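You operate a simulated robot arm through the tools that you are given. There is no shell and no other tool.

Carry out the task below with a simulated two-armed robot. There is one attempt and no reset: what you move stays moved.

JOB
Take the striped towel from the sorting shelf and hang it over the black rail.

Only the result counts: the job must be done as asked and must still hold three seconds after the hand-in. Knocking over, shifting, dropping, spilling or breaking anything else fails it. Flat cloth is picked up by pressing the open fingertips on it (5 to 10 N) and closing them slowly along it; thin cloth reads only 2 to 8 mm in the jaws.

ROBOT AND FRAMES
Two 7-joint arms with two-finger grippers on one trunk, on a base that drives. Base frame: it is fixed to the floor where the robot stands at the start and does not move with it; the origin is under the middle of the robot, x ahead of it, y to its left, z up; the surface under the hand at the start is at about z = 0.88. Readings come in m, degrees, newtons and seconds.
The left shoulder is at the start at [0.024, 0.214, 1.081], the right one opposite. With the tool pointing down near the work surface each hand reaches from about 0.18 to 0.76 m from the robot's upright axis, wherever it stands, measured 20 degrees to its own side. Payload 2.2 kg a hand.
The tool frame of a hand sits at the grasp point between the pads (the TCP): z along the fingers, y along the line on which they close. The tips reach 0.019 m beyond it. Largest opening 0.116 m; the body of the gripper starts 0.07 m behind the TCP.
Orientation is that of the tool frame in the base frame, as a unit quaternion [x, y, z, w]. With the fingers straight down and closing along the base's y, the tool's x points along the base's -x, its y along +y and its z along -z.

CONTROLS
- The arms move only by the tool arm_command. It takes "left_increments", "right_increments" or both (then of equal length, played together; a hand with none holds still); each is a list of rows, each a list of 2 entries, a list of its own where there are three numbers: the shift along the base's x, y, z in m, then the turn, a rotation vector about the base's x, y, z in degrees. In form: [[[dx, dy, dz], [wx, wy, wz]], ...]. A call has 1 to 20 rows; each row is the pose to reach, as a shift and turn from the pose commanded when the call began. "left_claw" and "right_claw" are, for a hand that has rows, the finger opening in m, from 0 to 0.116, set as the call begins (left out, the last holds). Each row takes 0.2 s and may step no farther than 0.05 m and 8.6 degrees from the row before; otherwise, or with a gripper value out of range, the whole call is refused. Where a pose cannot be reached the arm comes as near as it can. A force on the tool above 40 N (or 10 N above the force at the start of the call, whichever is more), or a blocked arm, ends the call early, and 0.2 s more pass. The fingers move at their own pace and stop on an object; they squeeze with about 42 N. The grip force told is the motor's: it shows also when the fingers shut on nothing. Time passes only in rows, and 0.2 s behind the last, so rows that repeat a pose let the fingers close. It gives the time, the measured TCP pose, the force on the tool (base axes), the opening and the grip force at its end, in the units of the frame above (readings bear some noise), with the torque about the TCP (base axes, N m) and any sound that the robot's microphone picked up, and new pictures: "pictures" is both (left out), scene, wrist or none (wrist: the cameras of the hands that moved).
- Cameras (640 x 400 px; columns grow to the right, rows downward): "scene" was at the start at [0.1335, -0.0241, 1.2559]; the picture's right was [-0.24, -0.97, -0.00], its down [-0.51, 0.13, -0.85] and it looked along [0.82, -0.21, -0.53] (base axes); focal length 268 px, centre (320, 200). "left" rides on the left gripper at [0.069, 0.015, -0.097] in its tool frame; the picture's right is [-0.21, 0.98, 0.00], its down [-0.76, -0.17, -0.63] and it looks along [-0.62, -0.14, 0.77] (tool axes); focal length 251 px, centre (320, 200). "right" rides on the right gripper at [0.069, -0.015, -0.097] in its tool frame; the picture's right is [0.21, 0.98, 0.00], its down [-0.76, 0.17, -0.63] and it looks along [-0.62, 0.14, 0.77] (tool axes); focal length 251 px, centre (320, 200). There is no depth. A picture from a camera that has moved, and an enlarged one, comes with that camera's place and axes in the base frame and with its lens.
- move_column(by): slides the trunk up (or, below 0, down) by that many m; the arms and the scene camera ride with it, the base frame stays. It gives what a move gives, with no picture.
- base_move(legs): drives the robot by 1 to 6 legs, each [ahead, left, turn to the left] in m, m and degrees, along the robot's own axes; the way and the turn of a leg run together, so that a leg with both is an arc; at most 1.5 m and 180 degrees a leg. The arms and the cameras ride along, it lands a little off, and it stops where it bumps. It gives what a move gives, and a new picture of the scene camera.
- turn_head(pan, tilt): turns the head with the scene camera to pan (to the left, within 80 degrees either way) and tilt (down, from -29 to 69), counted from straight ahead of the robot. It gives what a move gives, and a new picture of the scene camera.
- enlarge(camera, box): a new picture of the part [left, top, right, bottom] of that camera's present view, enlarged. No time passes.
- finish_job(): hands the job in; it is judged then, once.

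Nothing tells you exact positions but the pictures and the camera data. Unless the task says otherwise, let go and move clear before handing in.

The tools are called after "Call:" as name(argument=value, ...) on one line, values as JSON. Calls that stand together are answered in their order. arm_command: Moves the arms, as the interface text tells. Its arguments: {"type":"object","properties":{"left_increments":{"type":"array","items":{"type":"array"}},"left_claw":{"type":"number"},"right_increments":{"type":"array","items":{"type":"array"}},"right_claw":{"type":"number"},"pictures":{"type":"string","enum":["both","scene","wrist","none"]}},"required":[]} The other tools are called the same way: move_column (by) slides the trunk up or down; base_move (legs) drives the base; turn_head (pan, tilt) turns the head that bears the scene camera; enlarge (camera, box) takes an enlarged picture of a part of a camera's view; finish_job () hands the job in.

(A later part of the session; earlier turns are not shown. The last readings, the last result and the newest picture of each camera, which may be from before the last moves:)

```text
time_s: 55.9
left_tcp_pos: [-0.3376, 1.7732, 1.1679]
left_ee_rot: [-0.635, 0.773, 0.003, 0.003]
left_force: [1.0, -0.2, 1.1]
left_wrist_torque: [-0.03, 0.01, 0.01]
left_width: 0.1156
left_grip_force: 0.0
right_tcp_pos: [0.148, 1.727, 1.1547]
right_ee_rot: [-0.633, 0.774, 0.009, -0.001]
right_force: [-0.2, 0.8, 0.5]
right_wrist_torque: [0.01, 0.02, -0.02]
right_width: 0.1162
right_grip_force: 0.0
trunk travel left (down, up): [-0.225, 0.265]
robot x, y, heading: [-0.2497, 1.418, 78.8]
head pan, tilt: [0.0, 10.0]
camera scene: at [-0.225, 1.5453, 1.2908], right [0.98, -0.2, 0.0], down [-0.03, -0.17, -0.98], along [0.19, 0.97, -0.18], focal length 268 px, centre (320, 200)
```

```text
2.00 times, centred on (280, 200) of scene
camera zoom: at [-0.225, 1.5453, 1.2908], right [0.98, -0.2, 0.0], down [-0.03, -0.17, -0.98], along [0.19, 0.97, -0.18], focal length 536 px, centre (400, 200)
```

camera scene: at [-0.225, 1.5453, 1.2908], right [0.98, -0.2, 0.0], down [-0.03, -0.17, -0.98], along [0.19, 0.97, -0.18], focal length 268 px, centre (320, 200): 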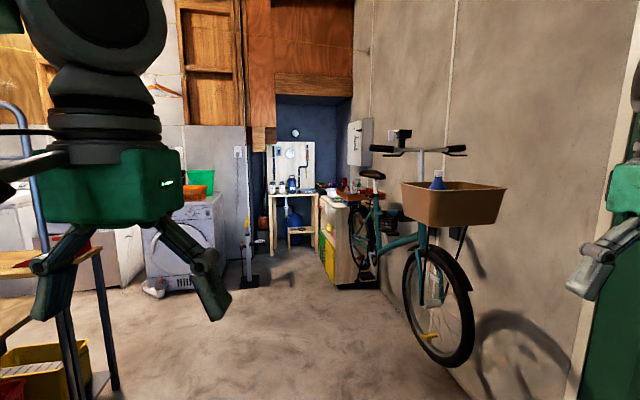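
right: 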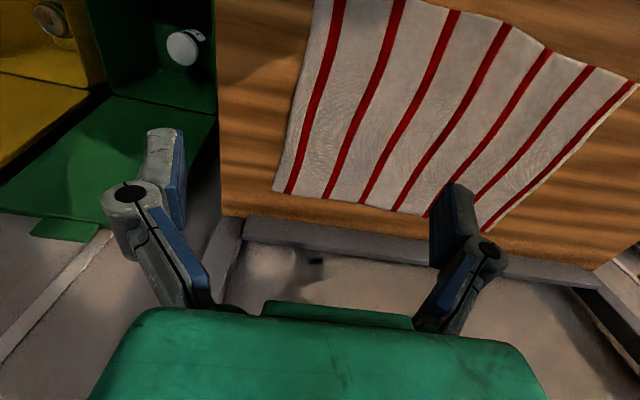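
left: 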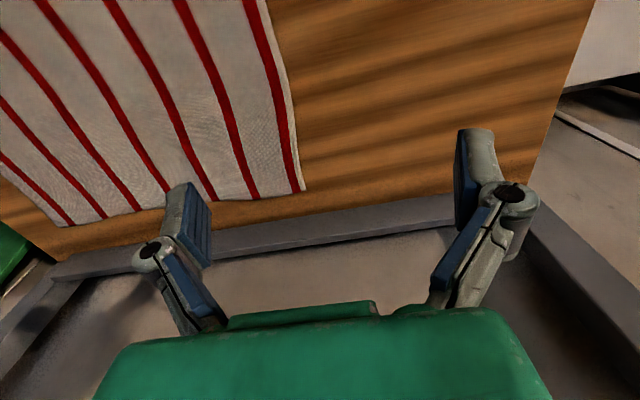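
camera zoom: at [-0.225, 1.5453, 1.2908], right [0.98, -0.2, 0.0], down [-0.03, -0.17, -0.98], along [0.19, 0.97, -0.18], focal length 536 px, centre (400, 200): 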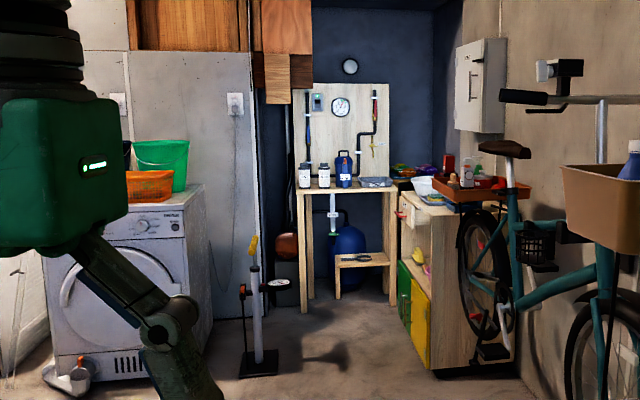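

Nothing like a black rail at this end. I'll turn round to look toward the shutter and the area behind the starting place.

Call:
base_move(legs=[[0, 0, 120]])

Call:
turn_head(pan=55, tilt=10)

Call:
turn_head(pan=80, tilt=10)

```text
time_s: 61.2
left_tcp_pos: [-0.541, 1.1822, 1.1683]
left_ee_rot: [0.992, 0.127, -0.005, 0.001]
left_force: [-1.2, -0.2, 0.1]
left_wrist_torque: [-0.02, 0.0, -0.02]
left_width: 0.1161
left_grip_force: 0.1
right_tcp_pos: [-0.7112, 1.6389, 1.1543]
right_ee_rot: [0.992, 0.126, -0.003, 0.008]
right_force: [-0.1, -0.9, -1.1]
right_wrist_torque: [0.0, 0.0, 0.02]
right_width: 0.116
right_grip_force: 0.0
trunk travel left (down, up): [-0.225, 0.265]
robot x, y, heading: [-0.256, 1.4135, -165.6]
head pan, tilt: [0.0, 10.0]
camera scene: at [-0.3807, 1.3788, 1.2908], right [-0.25, 0.97, 0.0], down [0.17, 0.04, -0.98], along [-0.95, -0.25, -0.18], focal length 268 px, centre (320, 200)
```

scene: 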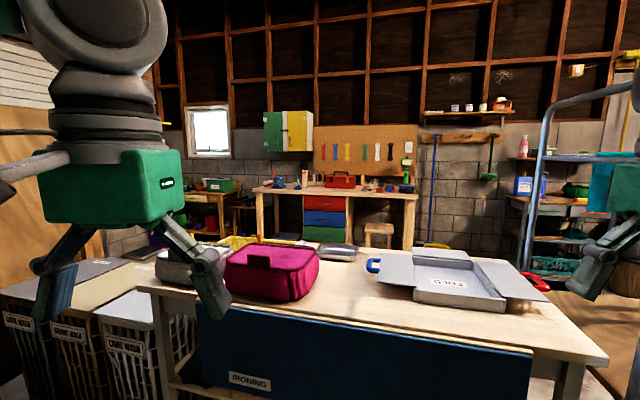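

```text
time_s: 62.4
left_tcp_pos: [-0.5389, 1.1829, 1.1679]
left_ee_rot: [0.992, 0.127, -0.007, 0.001]
left_force: [-0.3, 0.2, -0.2]
left_wrist_torque: [-0.01, 0.0, 0.0]
left_width: 0.1157
left_grip_force: 0.0
right_tcp_pos: [-0.7087, 1.6393, 1.1561]
right_ee_rot: [0.992, 0.125, -0.004, 0.008]
right_force: [-0.1, -0.2, -0.3]
right_wrist_torque: [-0.01, 0.0, 0.0]
right_width: 0.116
right_grip_force: 0.0
trunk travel left (down, up): [-0.225, 0.265]
robot x, y, heading: [-0.2517, 1.4127, -165.4]
head pan, tilt: [55.0, 10.0]
camera scene: at [-0.3231, 1.3151, 1.2909], right [-0.94, 0.35, 0.0], down [0.06, 0.16, -0.98], along [-0.34, -0.92, -0.18], focal length 268 px, centre (320, 200)
```

scene: 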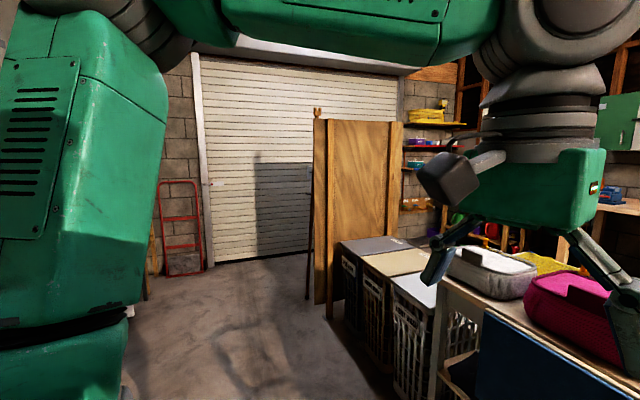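

```text
time_s: 63.3
left_tcp_pos: [-0.5392, 1.1822, 1.1689]
left_ee_rot: [0.992, 0.127, -0.005, 0.0]
left_force: [-0.7, -1.3, -0.6]
left_wrist_torque: [-0.04, 0.01, 0.0]
left_width: 0.1162
left_grip_force: 0.0
right_tcp_pos: [-0.71, 1.6393, 1.155]
right_ee_rot: [0.992, 0.125, -0.004, 0.008]
right_force: [-0.1, 0.4, -0.1]
right_wrist_torque: [-0.01, -0.02, 0.0]
right_width: 0.1161
right_grip_force: 0.1
trunk travel left (down, up): [-0.225, 0.265]
robot x, y, heading: [-0.2558, 1.4168, -165.4]
head pan, tilt: [80.0, 10.0]
camera scene: at [-0.2833, 1.3095, 1.291], right [-1.0, -0.08, 0.0], down [-0.01, 0.17, -0.98], along [0.08, -0.98, -0.17], focal length 268 px, centre (320, 200)
```

scene: 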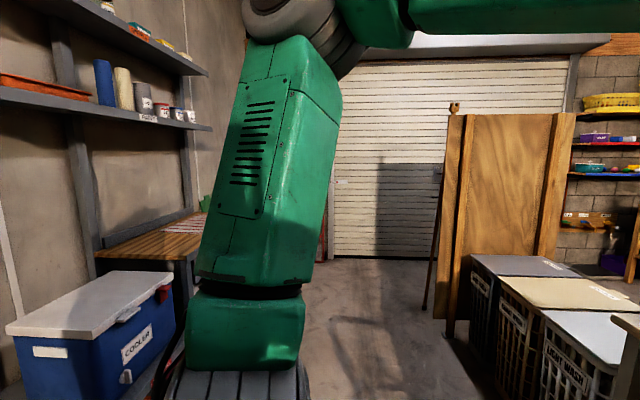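

Beyond the baskets there's a wooden panel with a dark pole beside it; I'll enlarge that region.

Call:
enlarge(camera="scene", box=[400, 80, 640, 340])

Call:
enlarge(camera="scene", box=[0, 0, 260, 180])

```text
1.54 times, centred on (520, 210) of scene
camera zoom: at [-0.2833, 1.3095, 1.291], right [-1.0, -0.08, 0.0], down [-0.01, 0.17, -0.98], along [0.08, -0.98, -0.17], focal length 412 px, centre (12, 185)
```

zoom: 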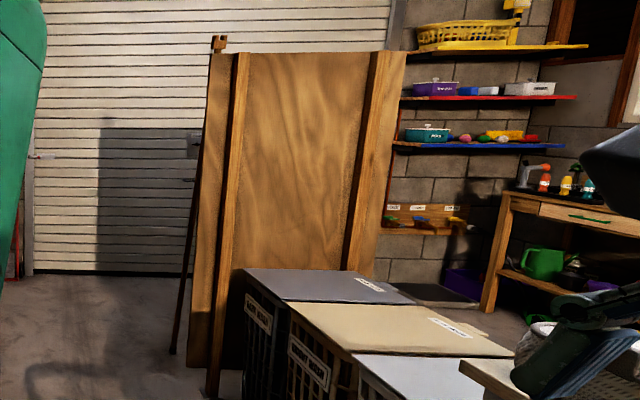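

```text
2.22 times, centred on (130, 90) of scene
camera zoom: at [-0.2833, 1.3095, 1.291], right [-1.0, -0.08, 0.0], down [-0.01, 0.17, -0.98], along [0.08, -0.98, -0.17], focal length 596 px, centre (742, 444)
```

zoom: 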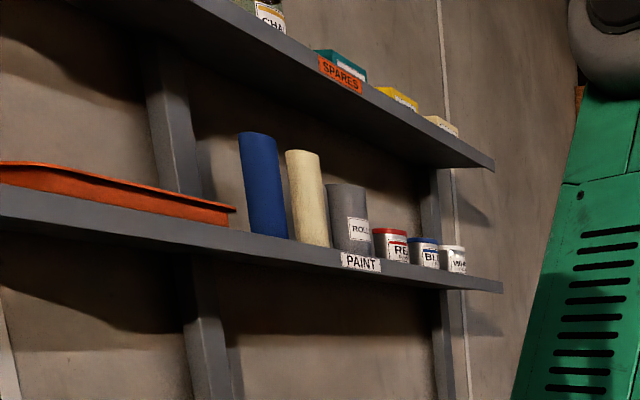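

The wooden panel stands near (−1.1, −0.5), and its far side is unseen. I'll drive back past the sorting shelf and look there.

Call:
base_move(legs=[[0, 0, 75], [1.4, 0, 0]])

Call:
turn_head(pan=0, tilt=12)

```text
time_s: 73.5
left_tcp_pos: [-0.1241, -0.3222, 1.1688]
left_ee_rot: [0.718, 0.696, -0.004, 0.004]
left_force: [0.1, 0.1, -0.7]
left_wrist_torque: [0.02, 0.03, 0.02]
left_width: 0.1161
left_grip_force: 0.1
right_tcp_pos: [-0.6092, -0.3565, 1.1561]
right_ee_rot: [0.72, 0.694, 0.002, 0.009]
right_force: [0.4, -0.1, -0.2]
right_wrist_torque: [-0.03, 0.0, 0.01]
right_width: 0.1159
right_grip_force: 0.0
trunk travel left (down, up): [-0.225, 0.265]
robot x, y, heading: [-0.2647, 0.0148, -91.9]
head pan, tilt: [80.0, 10.0]
camera scene: at [-0.1719, -0.044, 1.291], right [-0.2, -0.98, 0.0], down [-0.17, 0.04, -0.98], along [0.96, -0.2, -0.17], focal length 268 px, centre (320, 200)
```

scene: 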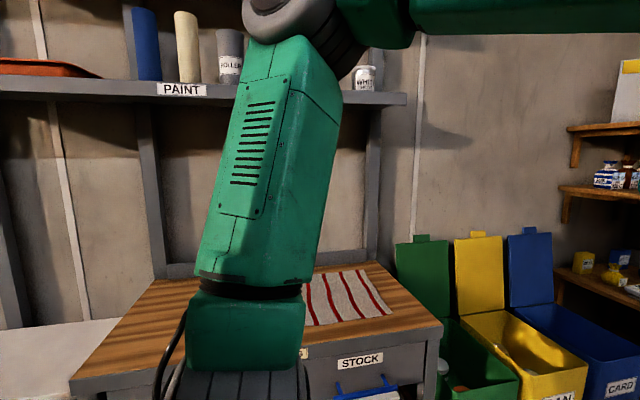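

```text
time_s: 75.1
left_tcp_pos: [-0.1244, -0.3197, 1.1698]
left_ee_rot: [0.718, 0.696, -0.006, 0.005]
left_force: [-0.6, 0.9, -0.7]
left_wrist_torque: [-0.01, 0.0, 0.01]
left_width: 0.1158
left_grip_force: 0.0
right_tcp_pos: [-0.6107, -0.3555, 1.1552]
right_ee_rot: [0.719, 0.695, 0.002, 0.009]
right_force: [0.1, 0.3, 0.5]
right_wrist_torque: [0.0, 0.0, 0.0]
right_width: 0.1162
right_grip_force: 0.0
trunk travel left (down, up): [-0.225, 0.265]
robot x, y, heading: [-0.2662, 0.0192, -91.9]
head pan, tilt: [0.0, 12.0]
camera scene: at [-0.2658, -0.1182, 1.2876], right [-1.0, 0.03, 0.0], down [0.01, 0.21, -0.98], along [-0.03, -0.98, -0.21], focal length 268 px, centre (320, 200)
```

scene: 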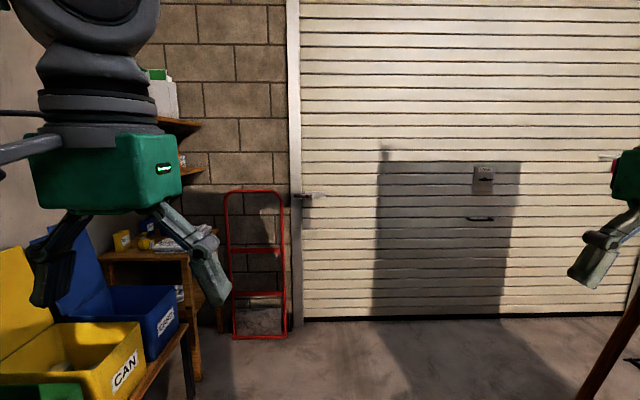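

No black rail here; a red hand truck and the shutter. I'll go a bit further and turn right to see behind the wooden panel.

Call:
base_move(legs=[[0.9, 0, 0], [0, 0, -50]])

Call:
turn_head(pan=-15, tilt=12)

```text
time_s: 82.1
left_tcp_pos: [-0.4445, -1.2133, 1.1687]
left_ee_rot: [0.942, 0.337, -0.007, 0.002]
left_force: [0.5, 0.2, 0.1]
left_wrist_torque: [-0.01, 0.01, 0.02]
left_width: 0.116
left_grip_force: 0.0
right_tcp_pos: [-0.7899, -0.869, 1.1558]
right_ee_rot: [0.943, 0.334, -0.003, 0.008]
right_force: [-0.8, 0.6, 0.5]
right_wrist_torque: [-0.01, 0.01, 0.03]
right_width: 0.1159
right_grip_force: 0.1
trunk travel left (down, up): [-0.225, 0.265]
robot x, y, heading: [-0.2817, -0.8855, -140.9]
head pan, tilt: [0.0, 12.0]
camera scene: at [-0.384, -0.9724, 1.2875], right [-0.63, 0.77, 0.0], down [0.16, 0.13, -0.98], along [-0.76, -0.62, -0.21], focal length 268 px, centre (320, 200)
```

scene: 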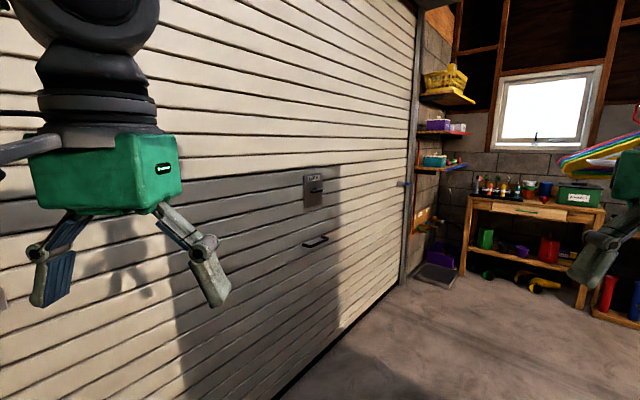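

```text
time_s: 82.9
left_tcp_pos: [-0.4441, -1.2125, 1.1703]
left_ee_rot: [0.942, 0.336, -0.007, 0.002]
left_force: [0.2, 0.4, -0.4]
left_wrist_torque: [-0.04, 0.03, 0.02]
left_width: 0.116
left_grip_force: 0.0
right_tcp_pos: [-0.7887, -0.8687, 1.1544]
right_ee_rot: [0.943, 0.333, -0.001, 0.008]
right_force: [-0.5, 0.2, 0.0]
right_wrist_torque: [0.02, 0.01, -0.01]
right_width: 0.1158
right_grip_force: 0.0
trunk travel left (down, up): [-0.225, 0.265]
robot x, y, heading: [-0.2825, -0.8834, -140.9]
head pan, tilt: [-15.0, 12.0]
camera scene: at [-0.3968, -0.9516, 1.2876], right [-0.41, 0.91, 0.0], down [0.19, 0.09, -0.98], along [-0.89, -0.4, -0.21], focal length 268 px, centre (320, 200)
```

scene: 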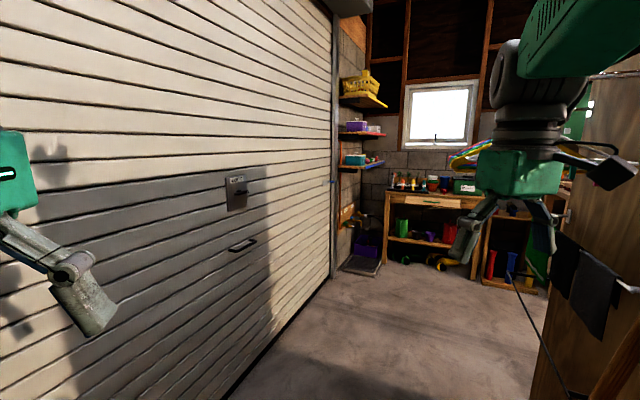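

Behind the wooden panel I can see coloured hangers and dark towels hanging — the rails are on its far side. I'll turn further right for a direct view.

Call:
base_move(legs=[[0, 0, -25]])

Call:
turn_head(pan=-5, tilt=12)

```text
time_s: 84.5
left_tcp_pos: [-0.5661, -1.1148, 1.1701]
left_ee_rot: [0.992, 0.126, -0.008, 0.001]
left_force: [0.1, 0.0, -0.9]
left_wrist_torque: [-0.02, 0.02, 0.01]
left_width: 0.116
left_grip_force: 0.1
right_tcp_pos: [-0.735, -0.6579, 1.1549]
right_ee_rot: [0.992, 0.124, -0.002, 0.008]
right_force: [-0.4, 0.3, 0.0]
right_wrist_torque: [0.02, -0.01, -0.02]
right_width: 0.1159
right_grip_force: 0.1
trunk travel left (down, up): [-0.225, 0.265]
robot x, y, heading: [-0.2846, -0.8815, -165.9]
head pan, tilt: [-15.0, 12.0]
camera scene: at [-0.4132, -0.8967, 1.2876], right [0.01, 1.0, 0.0], down [0.21, 0.0, -0.98], along [-0.98, 0.01, -0.21], focal length 268 px, centre (320, 200)
```

scene: 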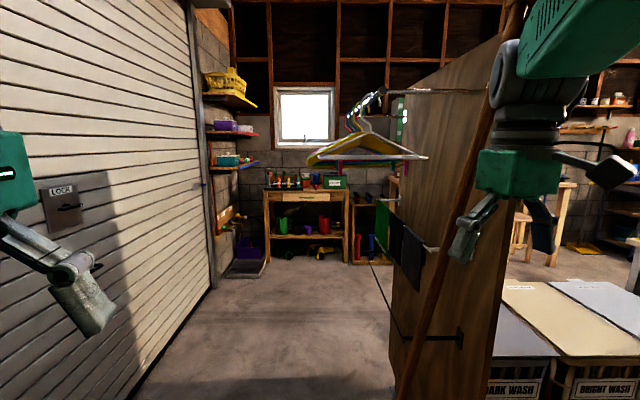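

```text
time_s: 85.2
left_tcp_pos: [-0.565, -1.1146, 1.1696]
left_ee_rot: [0.992, 0.125, -0.006, 0.0]
left_force: [-0.4, 0.2, 0.1]
left_wrist_torque: [0.01, -0.02, 0.05]
left_width: 0.116
left_grip_force: 0.1
right_tcp_pos: [-0.7349, -0.6566, 1.154]
right_ee_rot: [0.992, 0.123, 0.0, 0.009]
right_force: [0.2, 0.0, -0.3]
right_wrist_torque: [0.05, 0.0, 0.0]
right_width: 0.1161
right_grip_force: 0.0
trunk travel left (down, up): [-0.225, 0.265]
robot x, y, heading: [-0.2806, -0.8856, -165.5]
head pan, tilt: [-5.0, 12.0]
camera scene: at [-0.4121, -0.9126, 1.2876], right [-0.16, 0.99, 0.0], down [0.21, 0.03, -0.98], along [-0.96, -0.16, -0.21], focal length 268 px, centre (320, 200)
```

scene: 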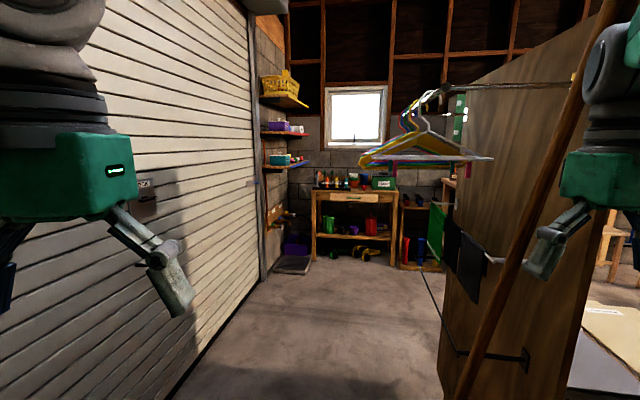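

There are rails on this panel: one metallic with hangers, one with dark cloths, and a dark rod lower down. I'll enlarge.

Call:
enlarge(camera="scene", box=[380, 60, 640, 400])

Call:
enlarge(camera="scene", box=[400, 200, 560, 400])

```text
1.18 times, centred on (510, 230) of scene
camera zoom: at [-0.4121, -0.9126, 1.2876], right [-0.16, 0.99, 0.0], down [0.21, 0.03, -0.98], along [-0.96, -0.16, -0.21], focal length 315 px, centre (96, 165)
```

zoom: 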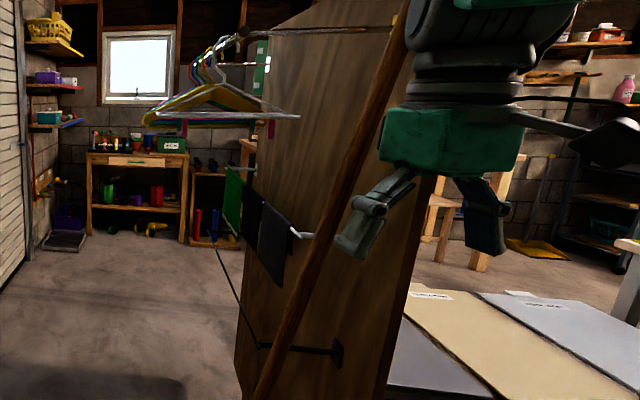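

```text
2.00 times, centred on (480, 300) of scene
camera zoom: at [-0.4121, -0.9126, 1.2876], right [-0.16, 0.99, 0.0], down [0.21, 0.03, -0.98], along [-0.96, -0.16, -0.21], focal length 536 px, centre (0, 0)
```

zoom: 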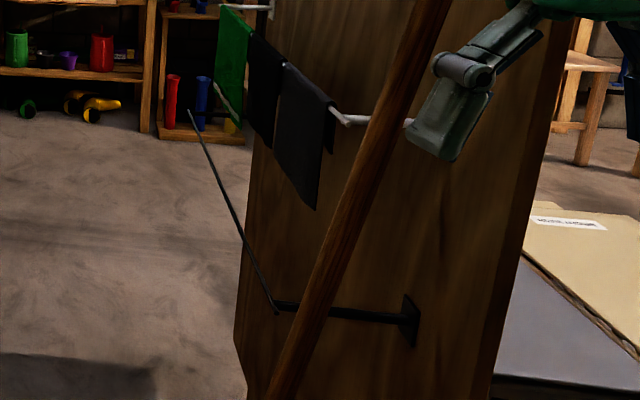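

The black rail is a horizontal bar along x on stand-off brackets in front of the wooden panel (roughly y≈−0.7, x from about −0.97 to −1.5, z≈0.8), with a white rail holding other cloths above it. I'll move to view it more frontally.

Call:
base_move(legs=[[0.08, 0.42, 0], [0, 0, -104]])

Call:
turn_head(pan=60, tilt=20)

```text
time_s: 92.3
left_tcp_pos: [-0.3974, -0.979, 1.1688]
left_ee_rot: [-0.697, 0.717, 0.004, 0.004]
left_force: [-0.4, 0.4, -0.5]
left_wrist_torque: [0.02, 0.0, -0.01]
left_width: 0.116
left_grip_force: 0.0
right_tcp_pos: [0.0888, -0.9433, 1.1538]
right_ee_rot: [-0.696, 0.718, 0.007, -0.005]
right_force: [0.7, 0.1, -0.3]
right_wrist_torque: [0.01, -0.02, 0.0]
right_width: 0.1161
right_grip_force: 0.0
trunk travel left (down, up): [-0.225, 0.265]
robot x, y, heading: [-0.259, -1.3139, 88.5]
head pan, tilt: [-5.0, 12.0]
camera scene: at [-0.241, -1.1806, 1.2876], right [0.99, -0.11, 0.0], down [-0.02, -0.21, -0.98], along [0.11, 0.97, -0.21], focal length 268 px, centre (320, 200)
```

scene: 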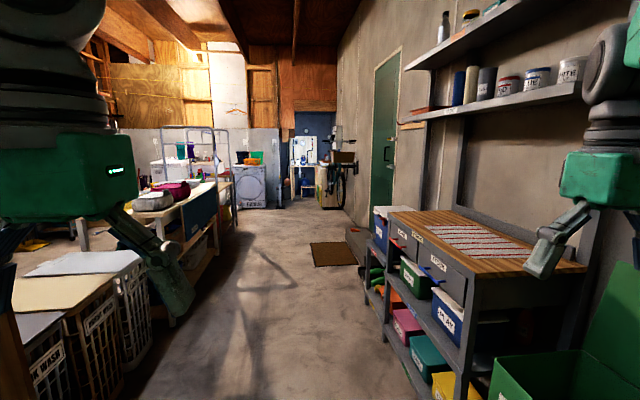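

```text
time_s: 93.7
left_tcp_pos: [-0.3969, -0.9805, 1.1687]
left_ee_rot: [-0.697, 0.717, 0.003, 0.003]
left_force: [-0.6, -0.7, -0.3]
left_wrist_torque: [0.02, -0.02, 0.0]
left_width: 0.1159
left_grip_force: 0.1
right_tcp_pos: [0.0891, -0.9449, 1.152]
right_ee_rot: [-0.696, 0.718, 0.007, -0.005]
right_force: [0.6, 0.4, 0.8]
right_wrist_torque: [0.01, 0.02, 0.01]
right_width: 0.116
right_grip_force: 0.0
trunk travel left (down, up): [-0.225, 0.265]
robot x, y, heading: [-0.2529, -1.3143, 88.2]
head pan, tilt: [60.0, 20.0]
camera scene: at [-0.3312, -1.2244, 1.2746], right [0.52, 0.85, 0.0], down [0.29, -0.18, -0.94], along [-0.8, 0.49, -0.34], focal length 268 px, centre (320, 200)
```

scene: 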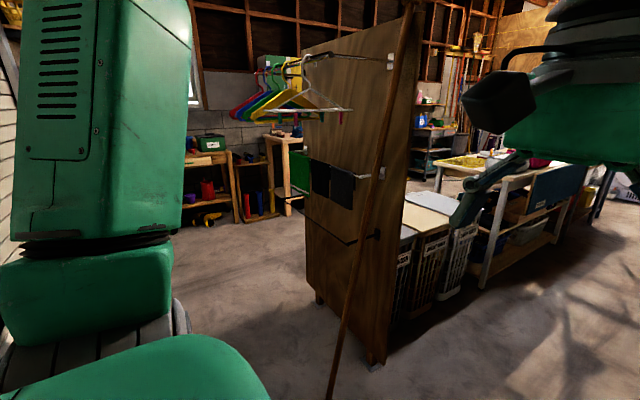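

Call:
enlarge(camera="scene", box=[260, 130, 440, 280])

Call:
enlarge(camera="scene", box=[220, 20, 460, 400])

```text
2.67 times, centred on (350, 205) of scene
camera zoom: at [-0.3312, -1.2244, 1.2746], right [0.52, 0.85, 0.0], down [0.29, -0.18, -0.94], along [-0.8, 0.49, -0.34], focal length 715 px, centre (240, 187)
```

zoom: 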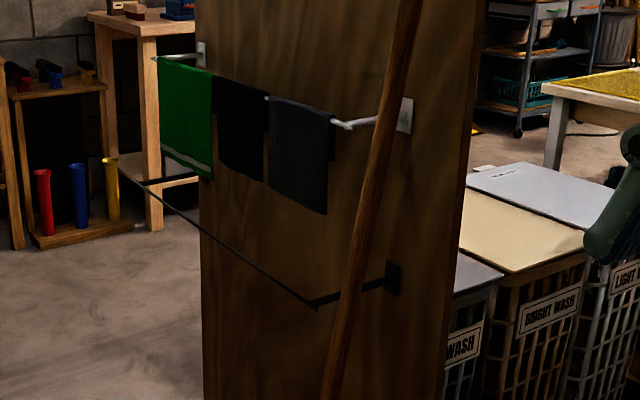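

```text
1.05 times, centred on (340, 210) of scene (not enlarged: the box is as wide or as high as the picture)
camera zoom: at [-0.3312, -1.2244, 1.2746], right [0.52, 0.85, 0.0], down [0.29, -0.18, -0.94], along [-0.8, 0.49, -0.34], focal length 282 px, centre (299, 190)
```

zoom: 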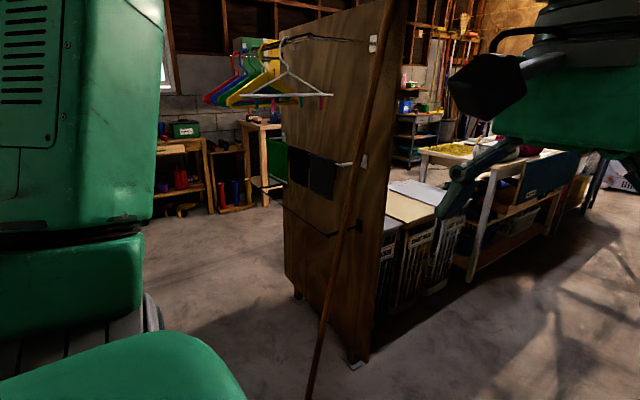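

The black rail is clear: z≈0.775, y≈−0.67, x −1.03 to −1.62, standing 0.15 m off the panel, with hangers above (z≥1.24) and cloths on a white rail (bottoms z≈0.84–0.9). I'll lower the trunk and strafe in front of it for a precise survey before fetching the towel.

Call:
move_column(by=-0.2)

Call:
base_move(legs=[[0, 0.5, 0]])

Call:
turn_head(pan=45, tilt=12)

```text
time_s: 95.8
left_tcp_pos: [-0.3972, -0.9804, 0.9684]
left_ee_rot: [-0.698, 0.716, 0.004, 0.004]
left_force: [0.7, 0.5, 0.4]
left_wrist_torque: [0.02, 0.0, 0.03]
left_width: 0.1162
left_grip_force: 0.1
right_tcp_pos: [0.088, -0.9433, 0.9523]
right_ee_rot: [-0.695, 0.718, 0.007, -0.006]
right_force: [-0.7, 0.9, 0.3]
right_wrist_torque: [0.03, 0.0, 0.03]
right_width: 0.116
right_grip_force: 0.1
trunk travel left (down, up): [-0.025, 0.465]
robot x, y, heading: [-0.255, -1.3143, 88.4]
head pan, tilt: [60.0, 20.0]
```

```text
time_s: 98.8
left_tcp_pos: [-0.8937, -0.9643, 0.9691]
left_ee_rot: [-0.694, 0.72, 0.005, 0.003]
left_force: [-0.4, -0.9, 0.8]
left_wrist_torque: [0.0, 0.03, 0.04]
left_width: 0.116
left_grip_force: 0.0
right_tcp_pos: [-0.4067, -0.9312, 0.9511]
right_ee_rot: [-0.692, 0.722, 0.008, -0.008]
right_force: [-0.5, 1.1, 0.0]
right_wrist_torque: [0.02, 0.01, 0.0]
right_width: 0.1161
right_grip_force: 0.1
trunk travel left (down, up): [-0.025, 0.465]
robot x, y, heading: [-0.7577, -1.2964, 88.0]
head pan, tilt: [60.0, 20.0]
camera scene: at [-0.8275, -1.2086, 1.075], right [0.53, 0.85, 0.0], down [0.29, -0.18, -0.94], along [-0.8, 0.5, -0.34], focal length 268 px, centre (320, 200)
```

scene: 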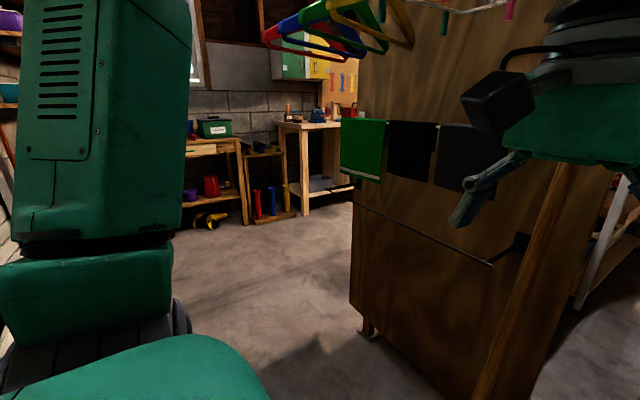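

```text
time_s: 99.6
left_tcp_pos: [-0.8929, -0.9658, 0.9673]
left_ee_rot: [-0.695, 0.719, 0.005, 0.002]
left_force: [0.3, -0.3, 0.2]
left_wrist_torque: [0.0, 0.02, 0.04]
left_width: 0.1159
left_grip_force: 0.0
right_tcp_pos: [-0.4083, -0.933, 0.9494]
right_ee_rot: [-0.693, 0.721, 0.007, -0.009]
right_force: [0.7, -0.2, 0.8]
right_wrist_torque: [-0.02, 0.04, 0.0]
right_width: 0.1159
right_grip_force: 0.0
trunk travel left (down, up): [-0.025, 0.465]
robot x, y, heading: [-0.7593, -1.2976, 88.0]
head pan, tilt: [45.0, 12.0]
camera scene: at [-0.8132, -1.1898, 1.0878], right [0.73, 0.68, 0.0], down [0.14, -0.15, -0.98], along [-0.67, 0.71, -0.21], focal length 268 px, centre (320, 200)
```

scene: 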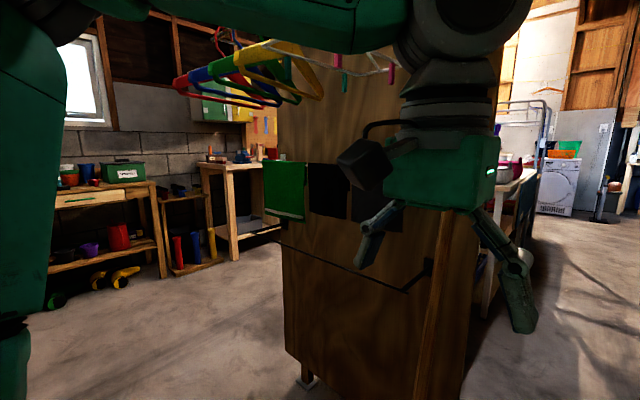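

The near end of the rail agrees (x≈−1.045, y≈−0.67, z≈0.767). I'll enlarge to pin the far end and cloth heights.

Call:
enlarge(camera="scene", box=[240, 140, 480, 300])

Call:
enlarge(camera="left", box=[0, 0, 640, 400])

```text
2.50 times, centred on (360, 220) of scene
camera zoom: at [-0.8132, -1.1898, 1.0878], right [0.73, 0.68, 0.0], down [0.14, -0.15, -0.98], along [-0.67, 0.71, -0.21], focal length 670 px, centre (220, 150)
```

zoom: 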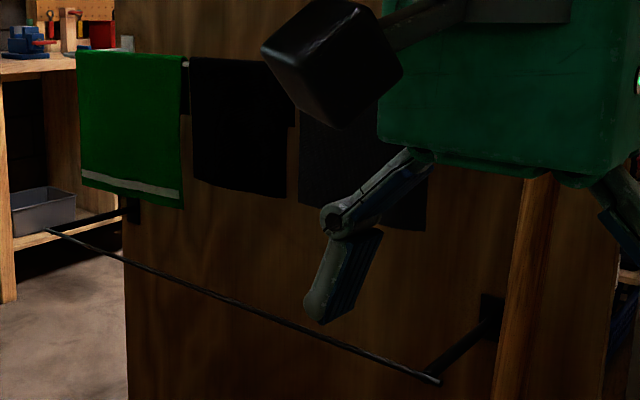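

```text
1.00 times, centred on (320, 200) of left (not enlarged: the box is as wide or as high as the picture)
camera zoom: at [-0.9121, -1.036, 1.0639], right [-0.97, 0.25, 0.0], down [0.19, 0.74, 0.64], along [0.16, 0.62, -0.77], focal length 251 px, centre (320, 200)
```

zoom: 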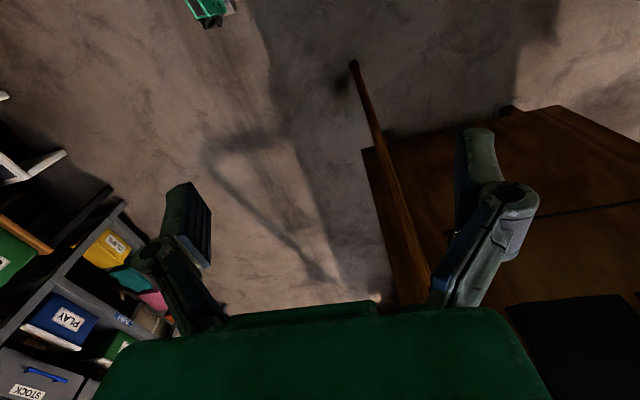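

The survey gives the rail at y≈−0.658, z≈0.758, x −1.04…−1.66; cloths above end at z≈0.885 (grey, black) and 0.839 (green, x<−1.40). Now I'll go back for the towel: strafe out, raise the trunk, drive up the aisle and face the sorting shelf.

Call:
base_move(legs=[[0, -0.5, 0]])

Call:
move_column(by=0.2)

Call:
base_move(legs=[[1.13, 0, 0], [0, 0, -88]])

Call:
turn_head(pan=0, tilt=50)

```text
time_s: 102.5
left_tcp_pos: [-0.4037, -0.9826, 0.9675]
left_ee_rot: [-0.695, 0.719, 0.002, 0.004]
left_force: [0.3, -1.1, -0.2]
left_wrist_torque: [0.0, -0.01, -0.01]
left_width: 0.1159
left_grip_force: 0.1
right_tcp_pos: [0.0815, -0.9494, 0.9529]
right_ee_rot: [-0.693, 0.72, 0.005, -0.004]
right_force: [-0.9, -0.2, 0.9]
right_wrist_torque: [0.01, 0.01, 0.0]
right_width: 0.1162
right_grip_force: 0.0
trunk travel left (down, up): [-0.025, 0.465]
robot x, y, heading: [-0.2611, -1.3121, 87.8]
head pan, tilt: [45.0, 12.0]
camera scene: at [-0.3265, -1.2068, 1.0872], right [0.73, 0.68, 0.0], down [0.15, -0.15, -0.98], along [-0.67, 0.71, -0.21], focal length 268 px, centre (320, 200)
```

scene: 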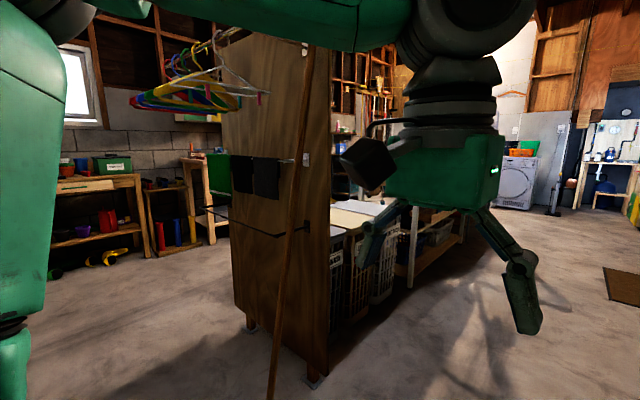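

```text
time_s: 104.7
left_tcp_pos: [-0.4005, -0.9842, 1.1682]
left_ee_rot: [-0.695, 0.719, 0.003, 0.003]
left_force: [0.5, 0.2, -0.9]
left_wrist_torque: [0.03, 0.0, -0.01]
left_width: 0.116
left_grip_force: 0.0
right_tcp_pos: [0.0857, -0.9499, 1.1499]
right_ee_rot: [-0.693, 0.721, 0.006, -0.008]
right_force: [-0.1, -0.2, 0.4]
right_wrist_torque: [-0.03, -0.01, 0.02]
right_width: 0.1161
right_grip_force: 0.0
trunk travel left (down, up): [-0.225, 0.265]
robot x, y, heading: [-0.2621, -1.3134, 87.9]
head pan, tilt: [45.0, 12.0]
```

```text
time_s: 114.3
left_tcp_pos: [0.0816, -0.0029, 1.1679]
left_ee_rot: [-0.016, 1.0, 0.0, 0.003]
left_force: [-0.3, -1.3, -0.7]
left_wrist_torque: [-0.03, -0.02, 0.0]
left_width: 0.116
left_grip_force: 0.0
right_tcp_pos: [0.1472, -0.4855, 1.1504]
right_ee_rot: [-0.015, 1.0, 0.009, -0.003]
right_force: [0.6, 0.0, 0.6]
right_wrist_torque: [0.01, -0.04, -0.03]
right_width: 0.1161
right_grip_force: 0.0
trunk travel left (down, up): [-0.225, 0.265]
robot x, y, heading: [-0.2389, -0.163, 1.5]
head pan, tilt: [45.0, 12.0]
camera scene: at [-0.1319, -0.0937, 1.2876], right [0.73, -0.68, 0.0], down [-0.14, -0.15, -0.98], along [0.67, 0.71, -0.21], focal length 268 px, centre (320, 200)
```

scene: 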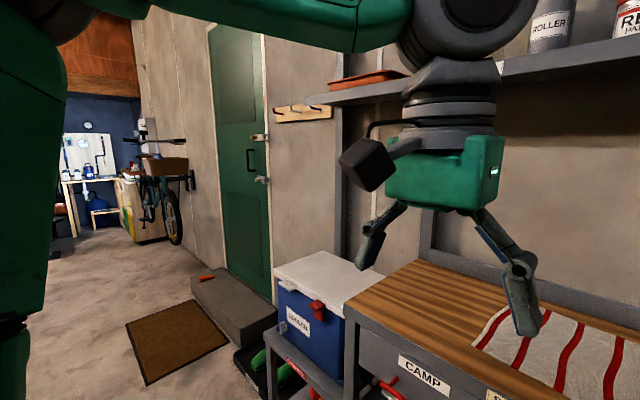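

```text
time_s: 115.4
left_tcp_pos: [0.0808, -0.003, 1.1671]
left_ee_rot: [-0.015, 1.0, 0.0, 0.003]
left_force: [0.2, 0.2, 0.0]
left_wrist_torque: [-0.05, 0.0, -0.01]
left_width: 0.116
left_grip_force: 0.1
right_tcp_pos: [0.145, -0.4857, 1.1491]
right_ee_rot: [-0.014, 1.0, 0.011, -0.004]
right_force: [0.2, -0.6, 0.0]
right_wrist_torque: [-0.01, -0.01, 0.01]
right_width: 0.1164
right_grip_force: 0.1
trunk travel left (down, up): [-0.225, 0.265]
robot x, y, heading: [-0.2411, -0.1606, 1.9]
head pan, tilt: [0.0, 50.0]
camera scene: at [-0.1188, -0.1593, 1.229], right [0.03, -1.0, 0.0], down [-0.77, -0.02, -0.64], along [0.64, 0.02, -0.77], focal length 268 px, centre (320, 200)
```

scene: 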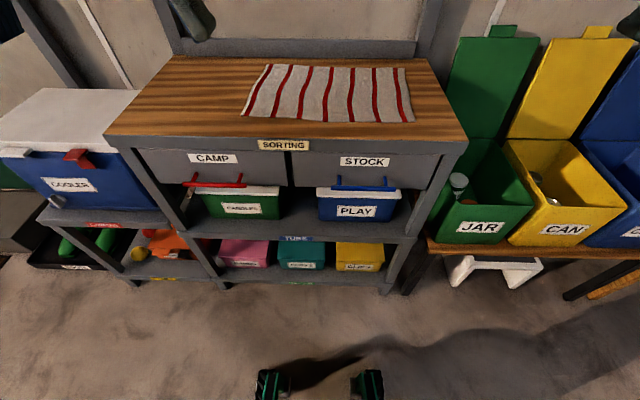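

I'm facing the sorting shelf again with the towel in view. I'll drive up to it and recheck the towel's corners.

Call:
base_move(legs=[[0.23, -0.02, -1.8]])

Call:
enlarge(camera="scene", box=[160, 0, 480, 200])

```text
time_s: 117.1
left_tcp_pos: [0.314, -0.0281, 1.1675]
left_ee_rot: [0.0, 1.0, 0.0, 0.002]
left_force: [0.9, 0.1, -0.6]
left_wrist_torque: [0.01, 0.01, -0.02]
left_width: 0.1161
left_grip_force: 0.1
right_tcp_pos: [0.3645, -0.5133, 1.1492]
right_ee_rot: [0.001, 1.0, 0.009, -0.002]
right_force: [-0.9, -0.7, -0.2]
right_wrist_torque: [-0.03, 0.04, -0.04]
right_width: 0.1161
right_grip_force: 0.2
trunk travel left (down, up): [-0.225, 0.265]
robot x, y, heading: [-0.0104, -0.1805, 0.1]
head pan, tilt: [0.0, 50.0]
camera scene: at [0.1097, -0.1788, 1.229], right [0.0, -1.0, 0.0], down [-0.77, 0.0, -0.64], along [0.64, 0.0, -0.77], focal length 268 px, centre (320, 200)
```

scene: 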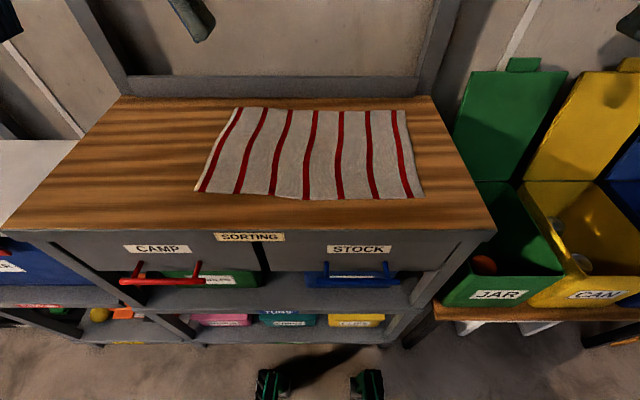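

```text
2.00 times, centred on (320, 100) of scene
camera zoom: at [0.1097, -0.1788, 1.229], right [0.0, -1.0, 0.0], down [-0.77, 0.0, -0.64], along [0.64, 0.0, -0.77], focal length 536 px, centre (320, 400)
```

zoom: 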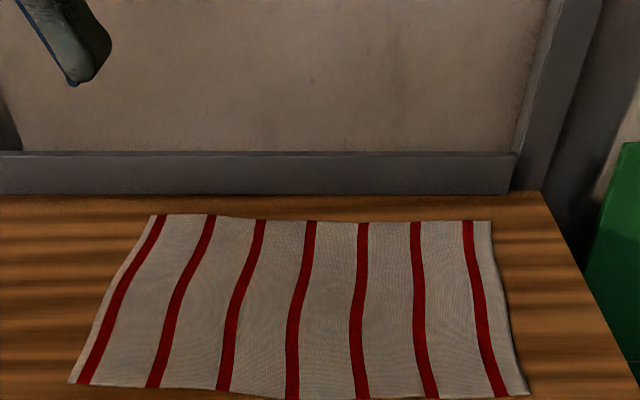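

The towel's corners are at about (0.685,0.02), (0.673,−0.38), (0.42,0.04), (0.41,−0.36). I'll bring both hands above points about 4 cm inside the far edge, fingers slightly open.

Call:
arm_command(left_increments=[[[0.037, -0.001, -0.01], [0, 0, 0]], [[0.073, -0.003, -0.025], [0, 0, 0]], [[0.11, -0.004, -0.045], [0, 0, 0]], [[0.146, -0.005, -0.065], [0, 0, 0]], [[0.183, -0.007, -0.085], [0, 0, 0]], [[0.22, -0.008, -0.105], [0, 0, 0]], [[0.256, -0.009, -0.125], [0, 0, 0]], [[0.293, -0.011, -0.145], [0, 0, 0]], [[0.329, -0.012, -0.16], [0, 0, 0]], [[0.329, -0.012, -0.16], [0, 0, 0]]], right_increments=[[[0.03, 0.022, -0.01], [0, 0, 0]], [[0.06, 0.044, -0.025], [0, 0, 0]], [[0.09, 0.066, -0.045], [0, 0, 0]], [[0.12, 0.088, -0.065], [0, 0, 0]], [[0.15, 0.11, -0.085], [0, 0, 0]], [[0.18, 0.132, -0.1], [0, 0, 0]], [[0.21, 0.154, -0.115], [0, 0, 0]], [[0.24, 0.176, -0.135], [0, 0, 0]], [[0.272, 0.198, -0.15], [0, 0, 0]], [[0.272, 0.198, -0.15], [0, 0, 0]]], left_claw=0.045, right_claw=0.045)

```text
time_s: 119.3
left_tcp_pos: [0.6396, -0.0403, 1.0111]
left_ee_rot: [0.0, 1.0, 0.0, 0.004]
left_force: [-0.1, -0.3, 0.5]
left_wrist_torque: [-0.01, -0.04, 0.03]
left_width: 0.0451
left_grip_force: 0.0
right_tcp_pos: [0.6318, -0.3137, 1.0019]
right_ee_rot: [0.001, 1.0, 0.009, 0.0]
right_force: [-0.3, 0.4, 0.7]
right_wrist_torque: [0.0, -0.01, 0.04]
right_width: 0.0449
right_grip_force: 0.0
trunk travel left (down, up): [-0.225, 0.265]
robot x, y, heading: [-0.0123, -0.1774, 0.0]
head pan, tilt: [0.0, 50.0]
camera scene: at [0.1107, -0.1795, 1.2291], right [0.0, -1.0, 0.0], down [-0.77, 0.0, -0.64], along [0.64, 0.0, -0.77], focal length 268 px, centre (320, 200)
camera right: at [0.5645, -0.3306, 1.0991], right [-0.21, 0.98, 0.02], down [0.76, 0.15, 0.64], along [0.62, 0.15, -0.77], focal length 251 px, centre (320, 200)
camera left: at [0.5694, -0.0264, 1.1077], right [0.21, 0.98, 0.0], down [0.75, -0.17, 0.64], along [0.63, -0.14, -0.77], focal length 251 px, centre (320, 200)
```

scene: 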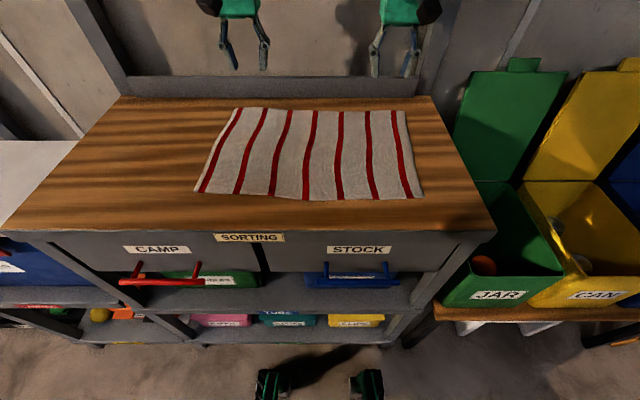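
right: 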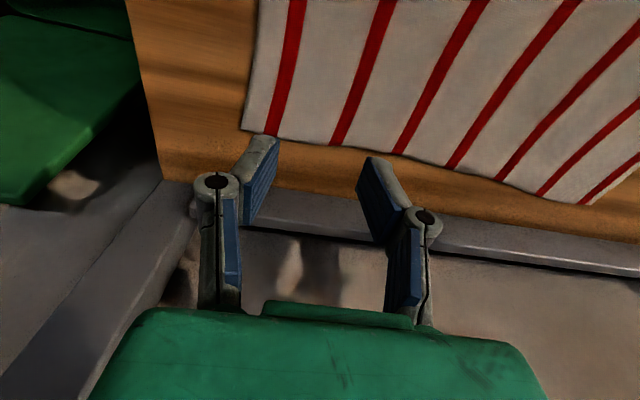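
left: 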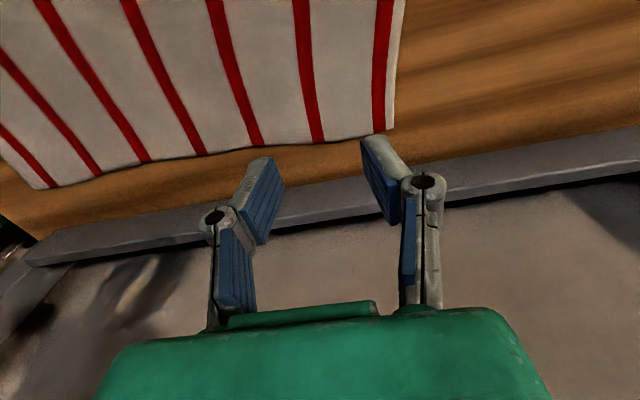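

Wrist cameras confirm the edges: both hands are about 4.3 cm inside the far edge. I'll lower them to just above the cloth.

Call:
arm_command(left_increments=[[[0, 0, -0.03], [0, 0, 0]], [[0, 0, -0.06], [0, 0, 0]], [[0, 0, -0.085], [0, 0, 0]], [[0, 0, -0.101], [0, 0, 0]], [[0, 0, -0.101], [0, 0, 0]]], right_increments=[[[0, 0, -0.03], [0, 0, 0]], [[0, 0, -0.06], [0, 0, 0]], [[0, 0, -0.08], [0, 0, 0]], [[0, 0, -0.092], [0, 0, 0]], [[0, 0, -0.092], [0, 0, 0]]], pictures="wrist")

```text
time_s: 120.5
left_tcp_pos: [0.6449, -0.0425, 0.9072]
left_ee_rot: [0.0, 1.0, 0.0, 0.003]
left_force: [0.6, 0.6, 0.4]
left_wrist_torque: [0.0, 0.01, -0.02]
left_width: 0.0452
left_grip_force: 0.1
right_tcp_pos: [0.6351, -0.3137, 0.9087]
right_ee_rot: [0.001, 1.0, 0.009, -0.002]
right_force: [-1.0, 0.0, -0.5]
right_wrist_torque: [-0.02, -0.01, -0.02]
right_width: 0.0449
right_grip_force: 0.1
trunk travel left (down, up): [-0.225, 0.265]
robot x, y, heading: [-0.0091, -0.1758, -0.1]
head pan, tilt: [0.0, 50.0]
camera right: at [0.5674, -0.3314, 1.0049], right [-0.21, 0.98, 0.02], down [0.76, 0.15, 0.63], along [0.62, 0.15, -0.77], focal length 251 px, centre (320, 200)
camera left: at [0.5752, -0.028, 1.0034], right [0.21, 0.98, 0.0], down [0.75, -0.17, 0.64], along [0.62, -0.13, -0.77], focal length 251 px, centre (320, 200)
```

right: 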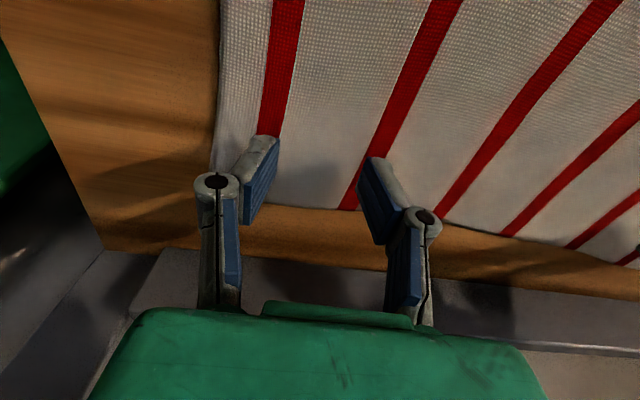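
left: 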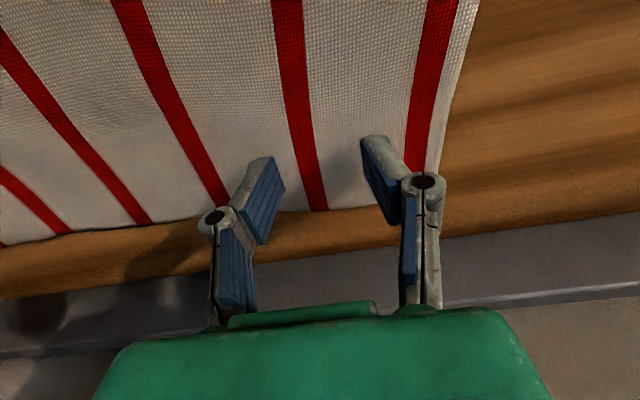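

Both tips are a few mm above the cloth. I'll lower them gently until they press on it.

Call:
arm_command(left_increments=[[[0, 0, -0.003], [0, 0, 0]], [[0, 0, -0.005], [0, 0, 0]], [[0, 0, -0.005], [0, 0, 0]]], right_increments=[[[0, 0, -0.003], [0, 0, 0]], [[0, 0, -0.006], [0, 0, 0]], [[0, 0, -0.006], [0, 0, 0]]], pictures="none")

```text
time_s: 121.3
left_tcp_pos: [0.6429, -0.0422, 0.903]
left_ee_rot: [0.0, 1.0, 0.0, 0.003]
left_force: [0.2, -0.5, -0.2]
left_wrist_torque: [0.04, 0.0, -0.01]
left_width: 0.0449
left_grip_force: 0.1
right_tcp_pos: [0.6348, -0.3153, 0.9023]
right_ee_rot: [0.001, 1.0, 0.009, -0.001]
right_force: [1.4, 0.8, 4.4]
right_wrist_torque: [-0.08, -0.04, 0.02]
right_width: 0.0451
right_grip_force: 0.0
trunk travel left (down, up): [-0.225, 0.265]
robot x, y, heading: [-0.0105, -0.1787, -0.1]
head pan, tilt: [0.0, 50.0]
```

The right hand touches the cloth (4.4 N) and the left not quite. A small further press.

Call:
arm_command(left_increments=[[[0, 0, -0.002], [0, 0, 0]], [[0, 0, -0.003], [0, 0, 0]], [[0, 0, -0.003], [0, 0, 0]]], right_increments=[[[0, 0, -0.0005], [0, 0, 0]], [[0, 0, -0.001], [0, 0, 0]], [[0, 0, -0.001], [0, 0, 0]]], pictures="none")

```text
time_s: 122.1
left_tcp_pos: [0.6417, -0.043, 0.9005]
left_ee_rot: [-0.001, 1.0, 0.0, 0.004]
left_force: [-0.4, -1.2, 15.0]
left_wrist_torque: [0.01, 0.0, -0.03]
left_width: 0.0446
left_grip_force: 0.1
right_tcp_pos: [0.6333, -0.3143, 0.9009]
right_ee_rot: [0.003, 1.0, 0.009, -0.002]
right_force: [0.9, -1.1, 3.2]
right_wrist_torque: [-0.08, -0.03, 0.02]
right_width: 0.0447
right_grip_force: 0.1
trunk travel left (down, up): [-0.225, 0.265]
robot x, y, heading: [-0.0112, -0.1747, 0.4]
head pan, tilt: [0.0, 50.0]
```

The left presses a bit too hard (15 N), the right a bit lightly (3 N); I'll balance them.

Call:
arm_command(left_increments=[[[0, 0, 0.001], [0, 0, 0]], [[0, 0, 0.001], [0, 0, 0]]], right_increments=[[[0, 0, -0.001], [0, 0, 0]], [[0, 0, -0.001], [0, 0, 0]]], pictures="none")

```text
time_s: 122.7
left_tcp_pos: [0.6412, -0.0407, 0.9003]
left_ee_rot: [0.0, 1.0, 0.0, 0.003]
left_force: [-0.7, 0.3, 9.0]
left_wrist_torque: [-0.05, 0.01, 0.02]
left_width: 0.0471
left_grip_force: 0.1
right_tcp_pos: [0.6348, -0.3176, 0.9012]
right_ee_rot: [0.001, 1.0, 0.009, 0.0]
right_force: [-0.3, 1.5, 7.8]
right_wrist_torque: [0.15, -0.02, 0.03]
right_width: 0.0462
right_grip_force: 0.1
trunk travel left (down, up): [-0.225, 0.265]
robot x, y, heading: [-0.0094, -0.1796, 0.2]
head pan, tilt: [0.0, 50.0]
```

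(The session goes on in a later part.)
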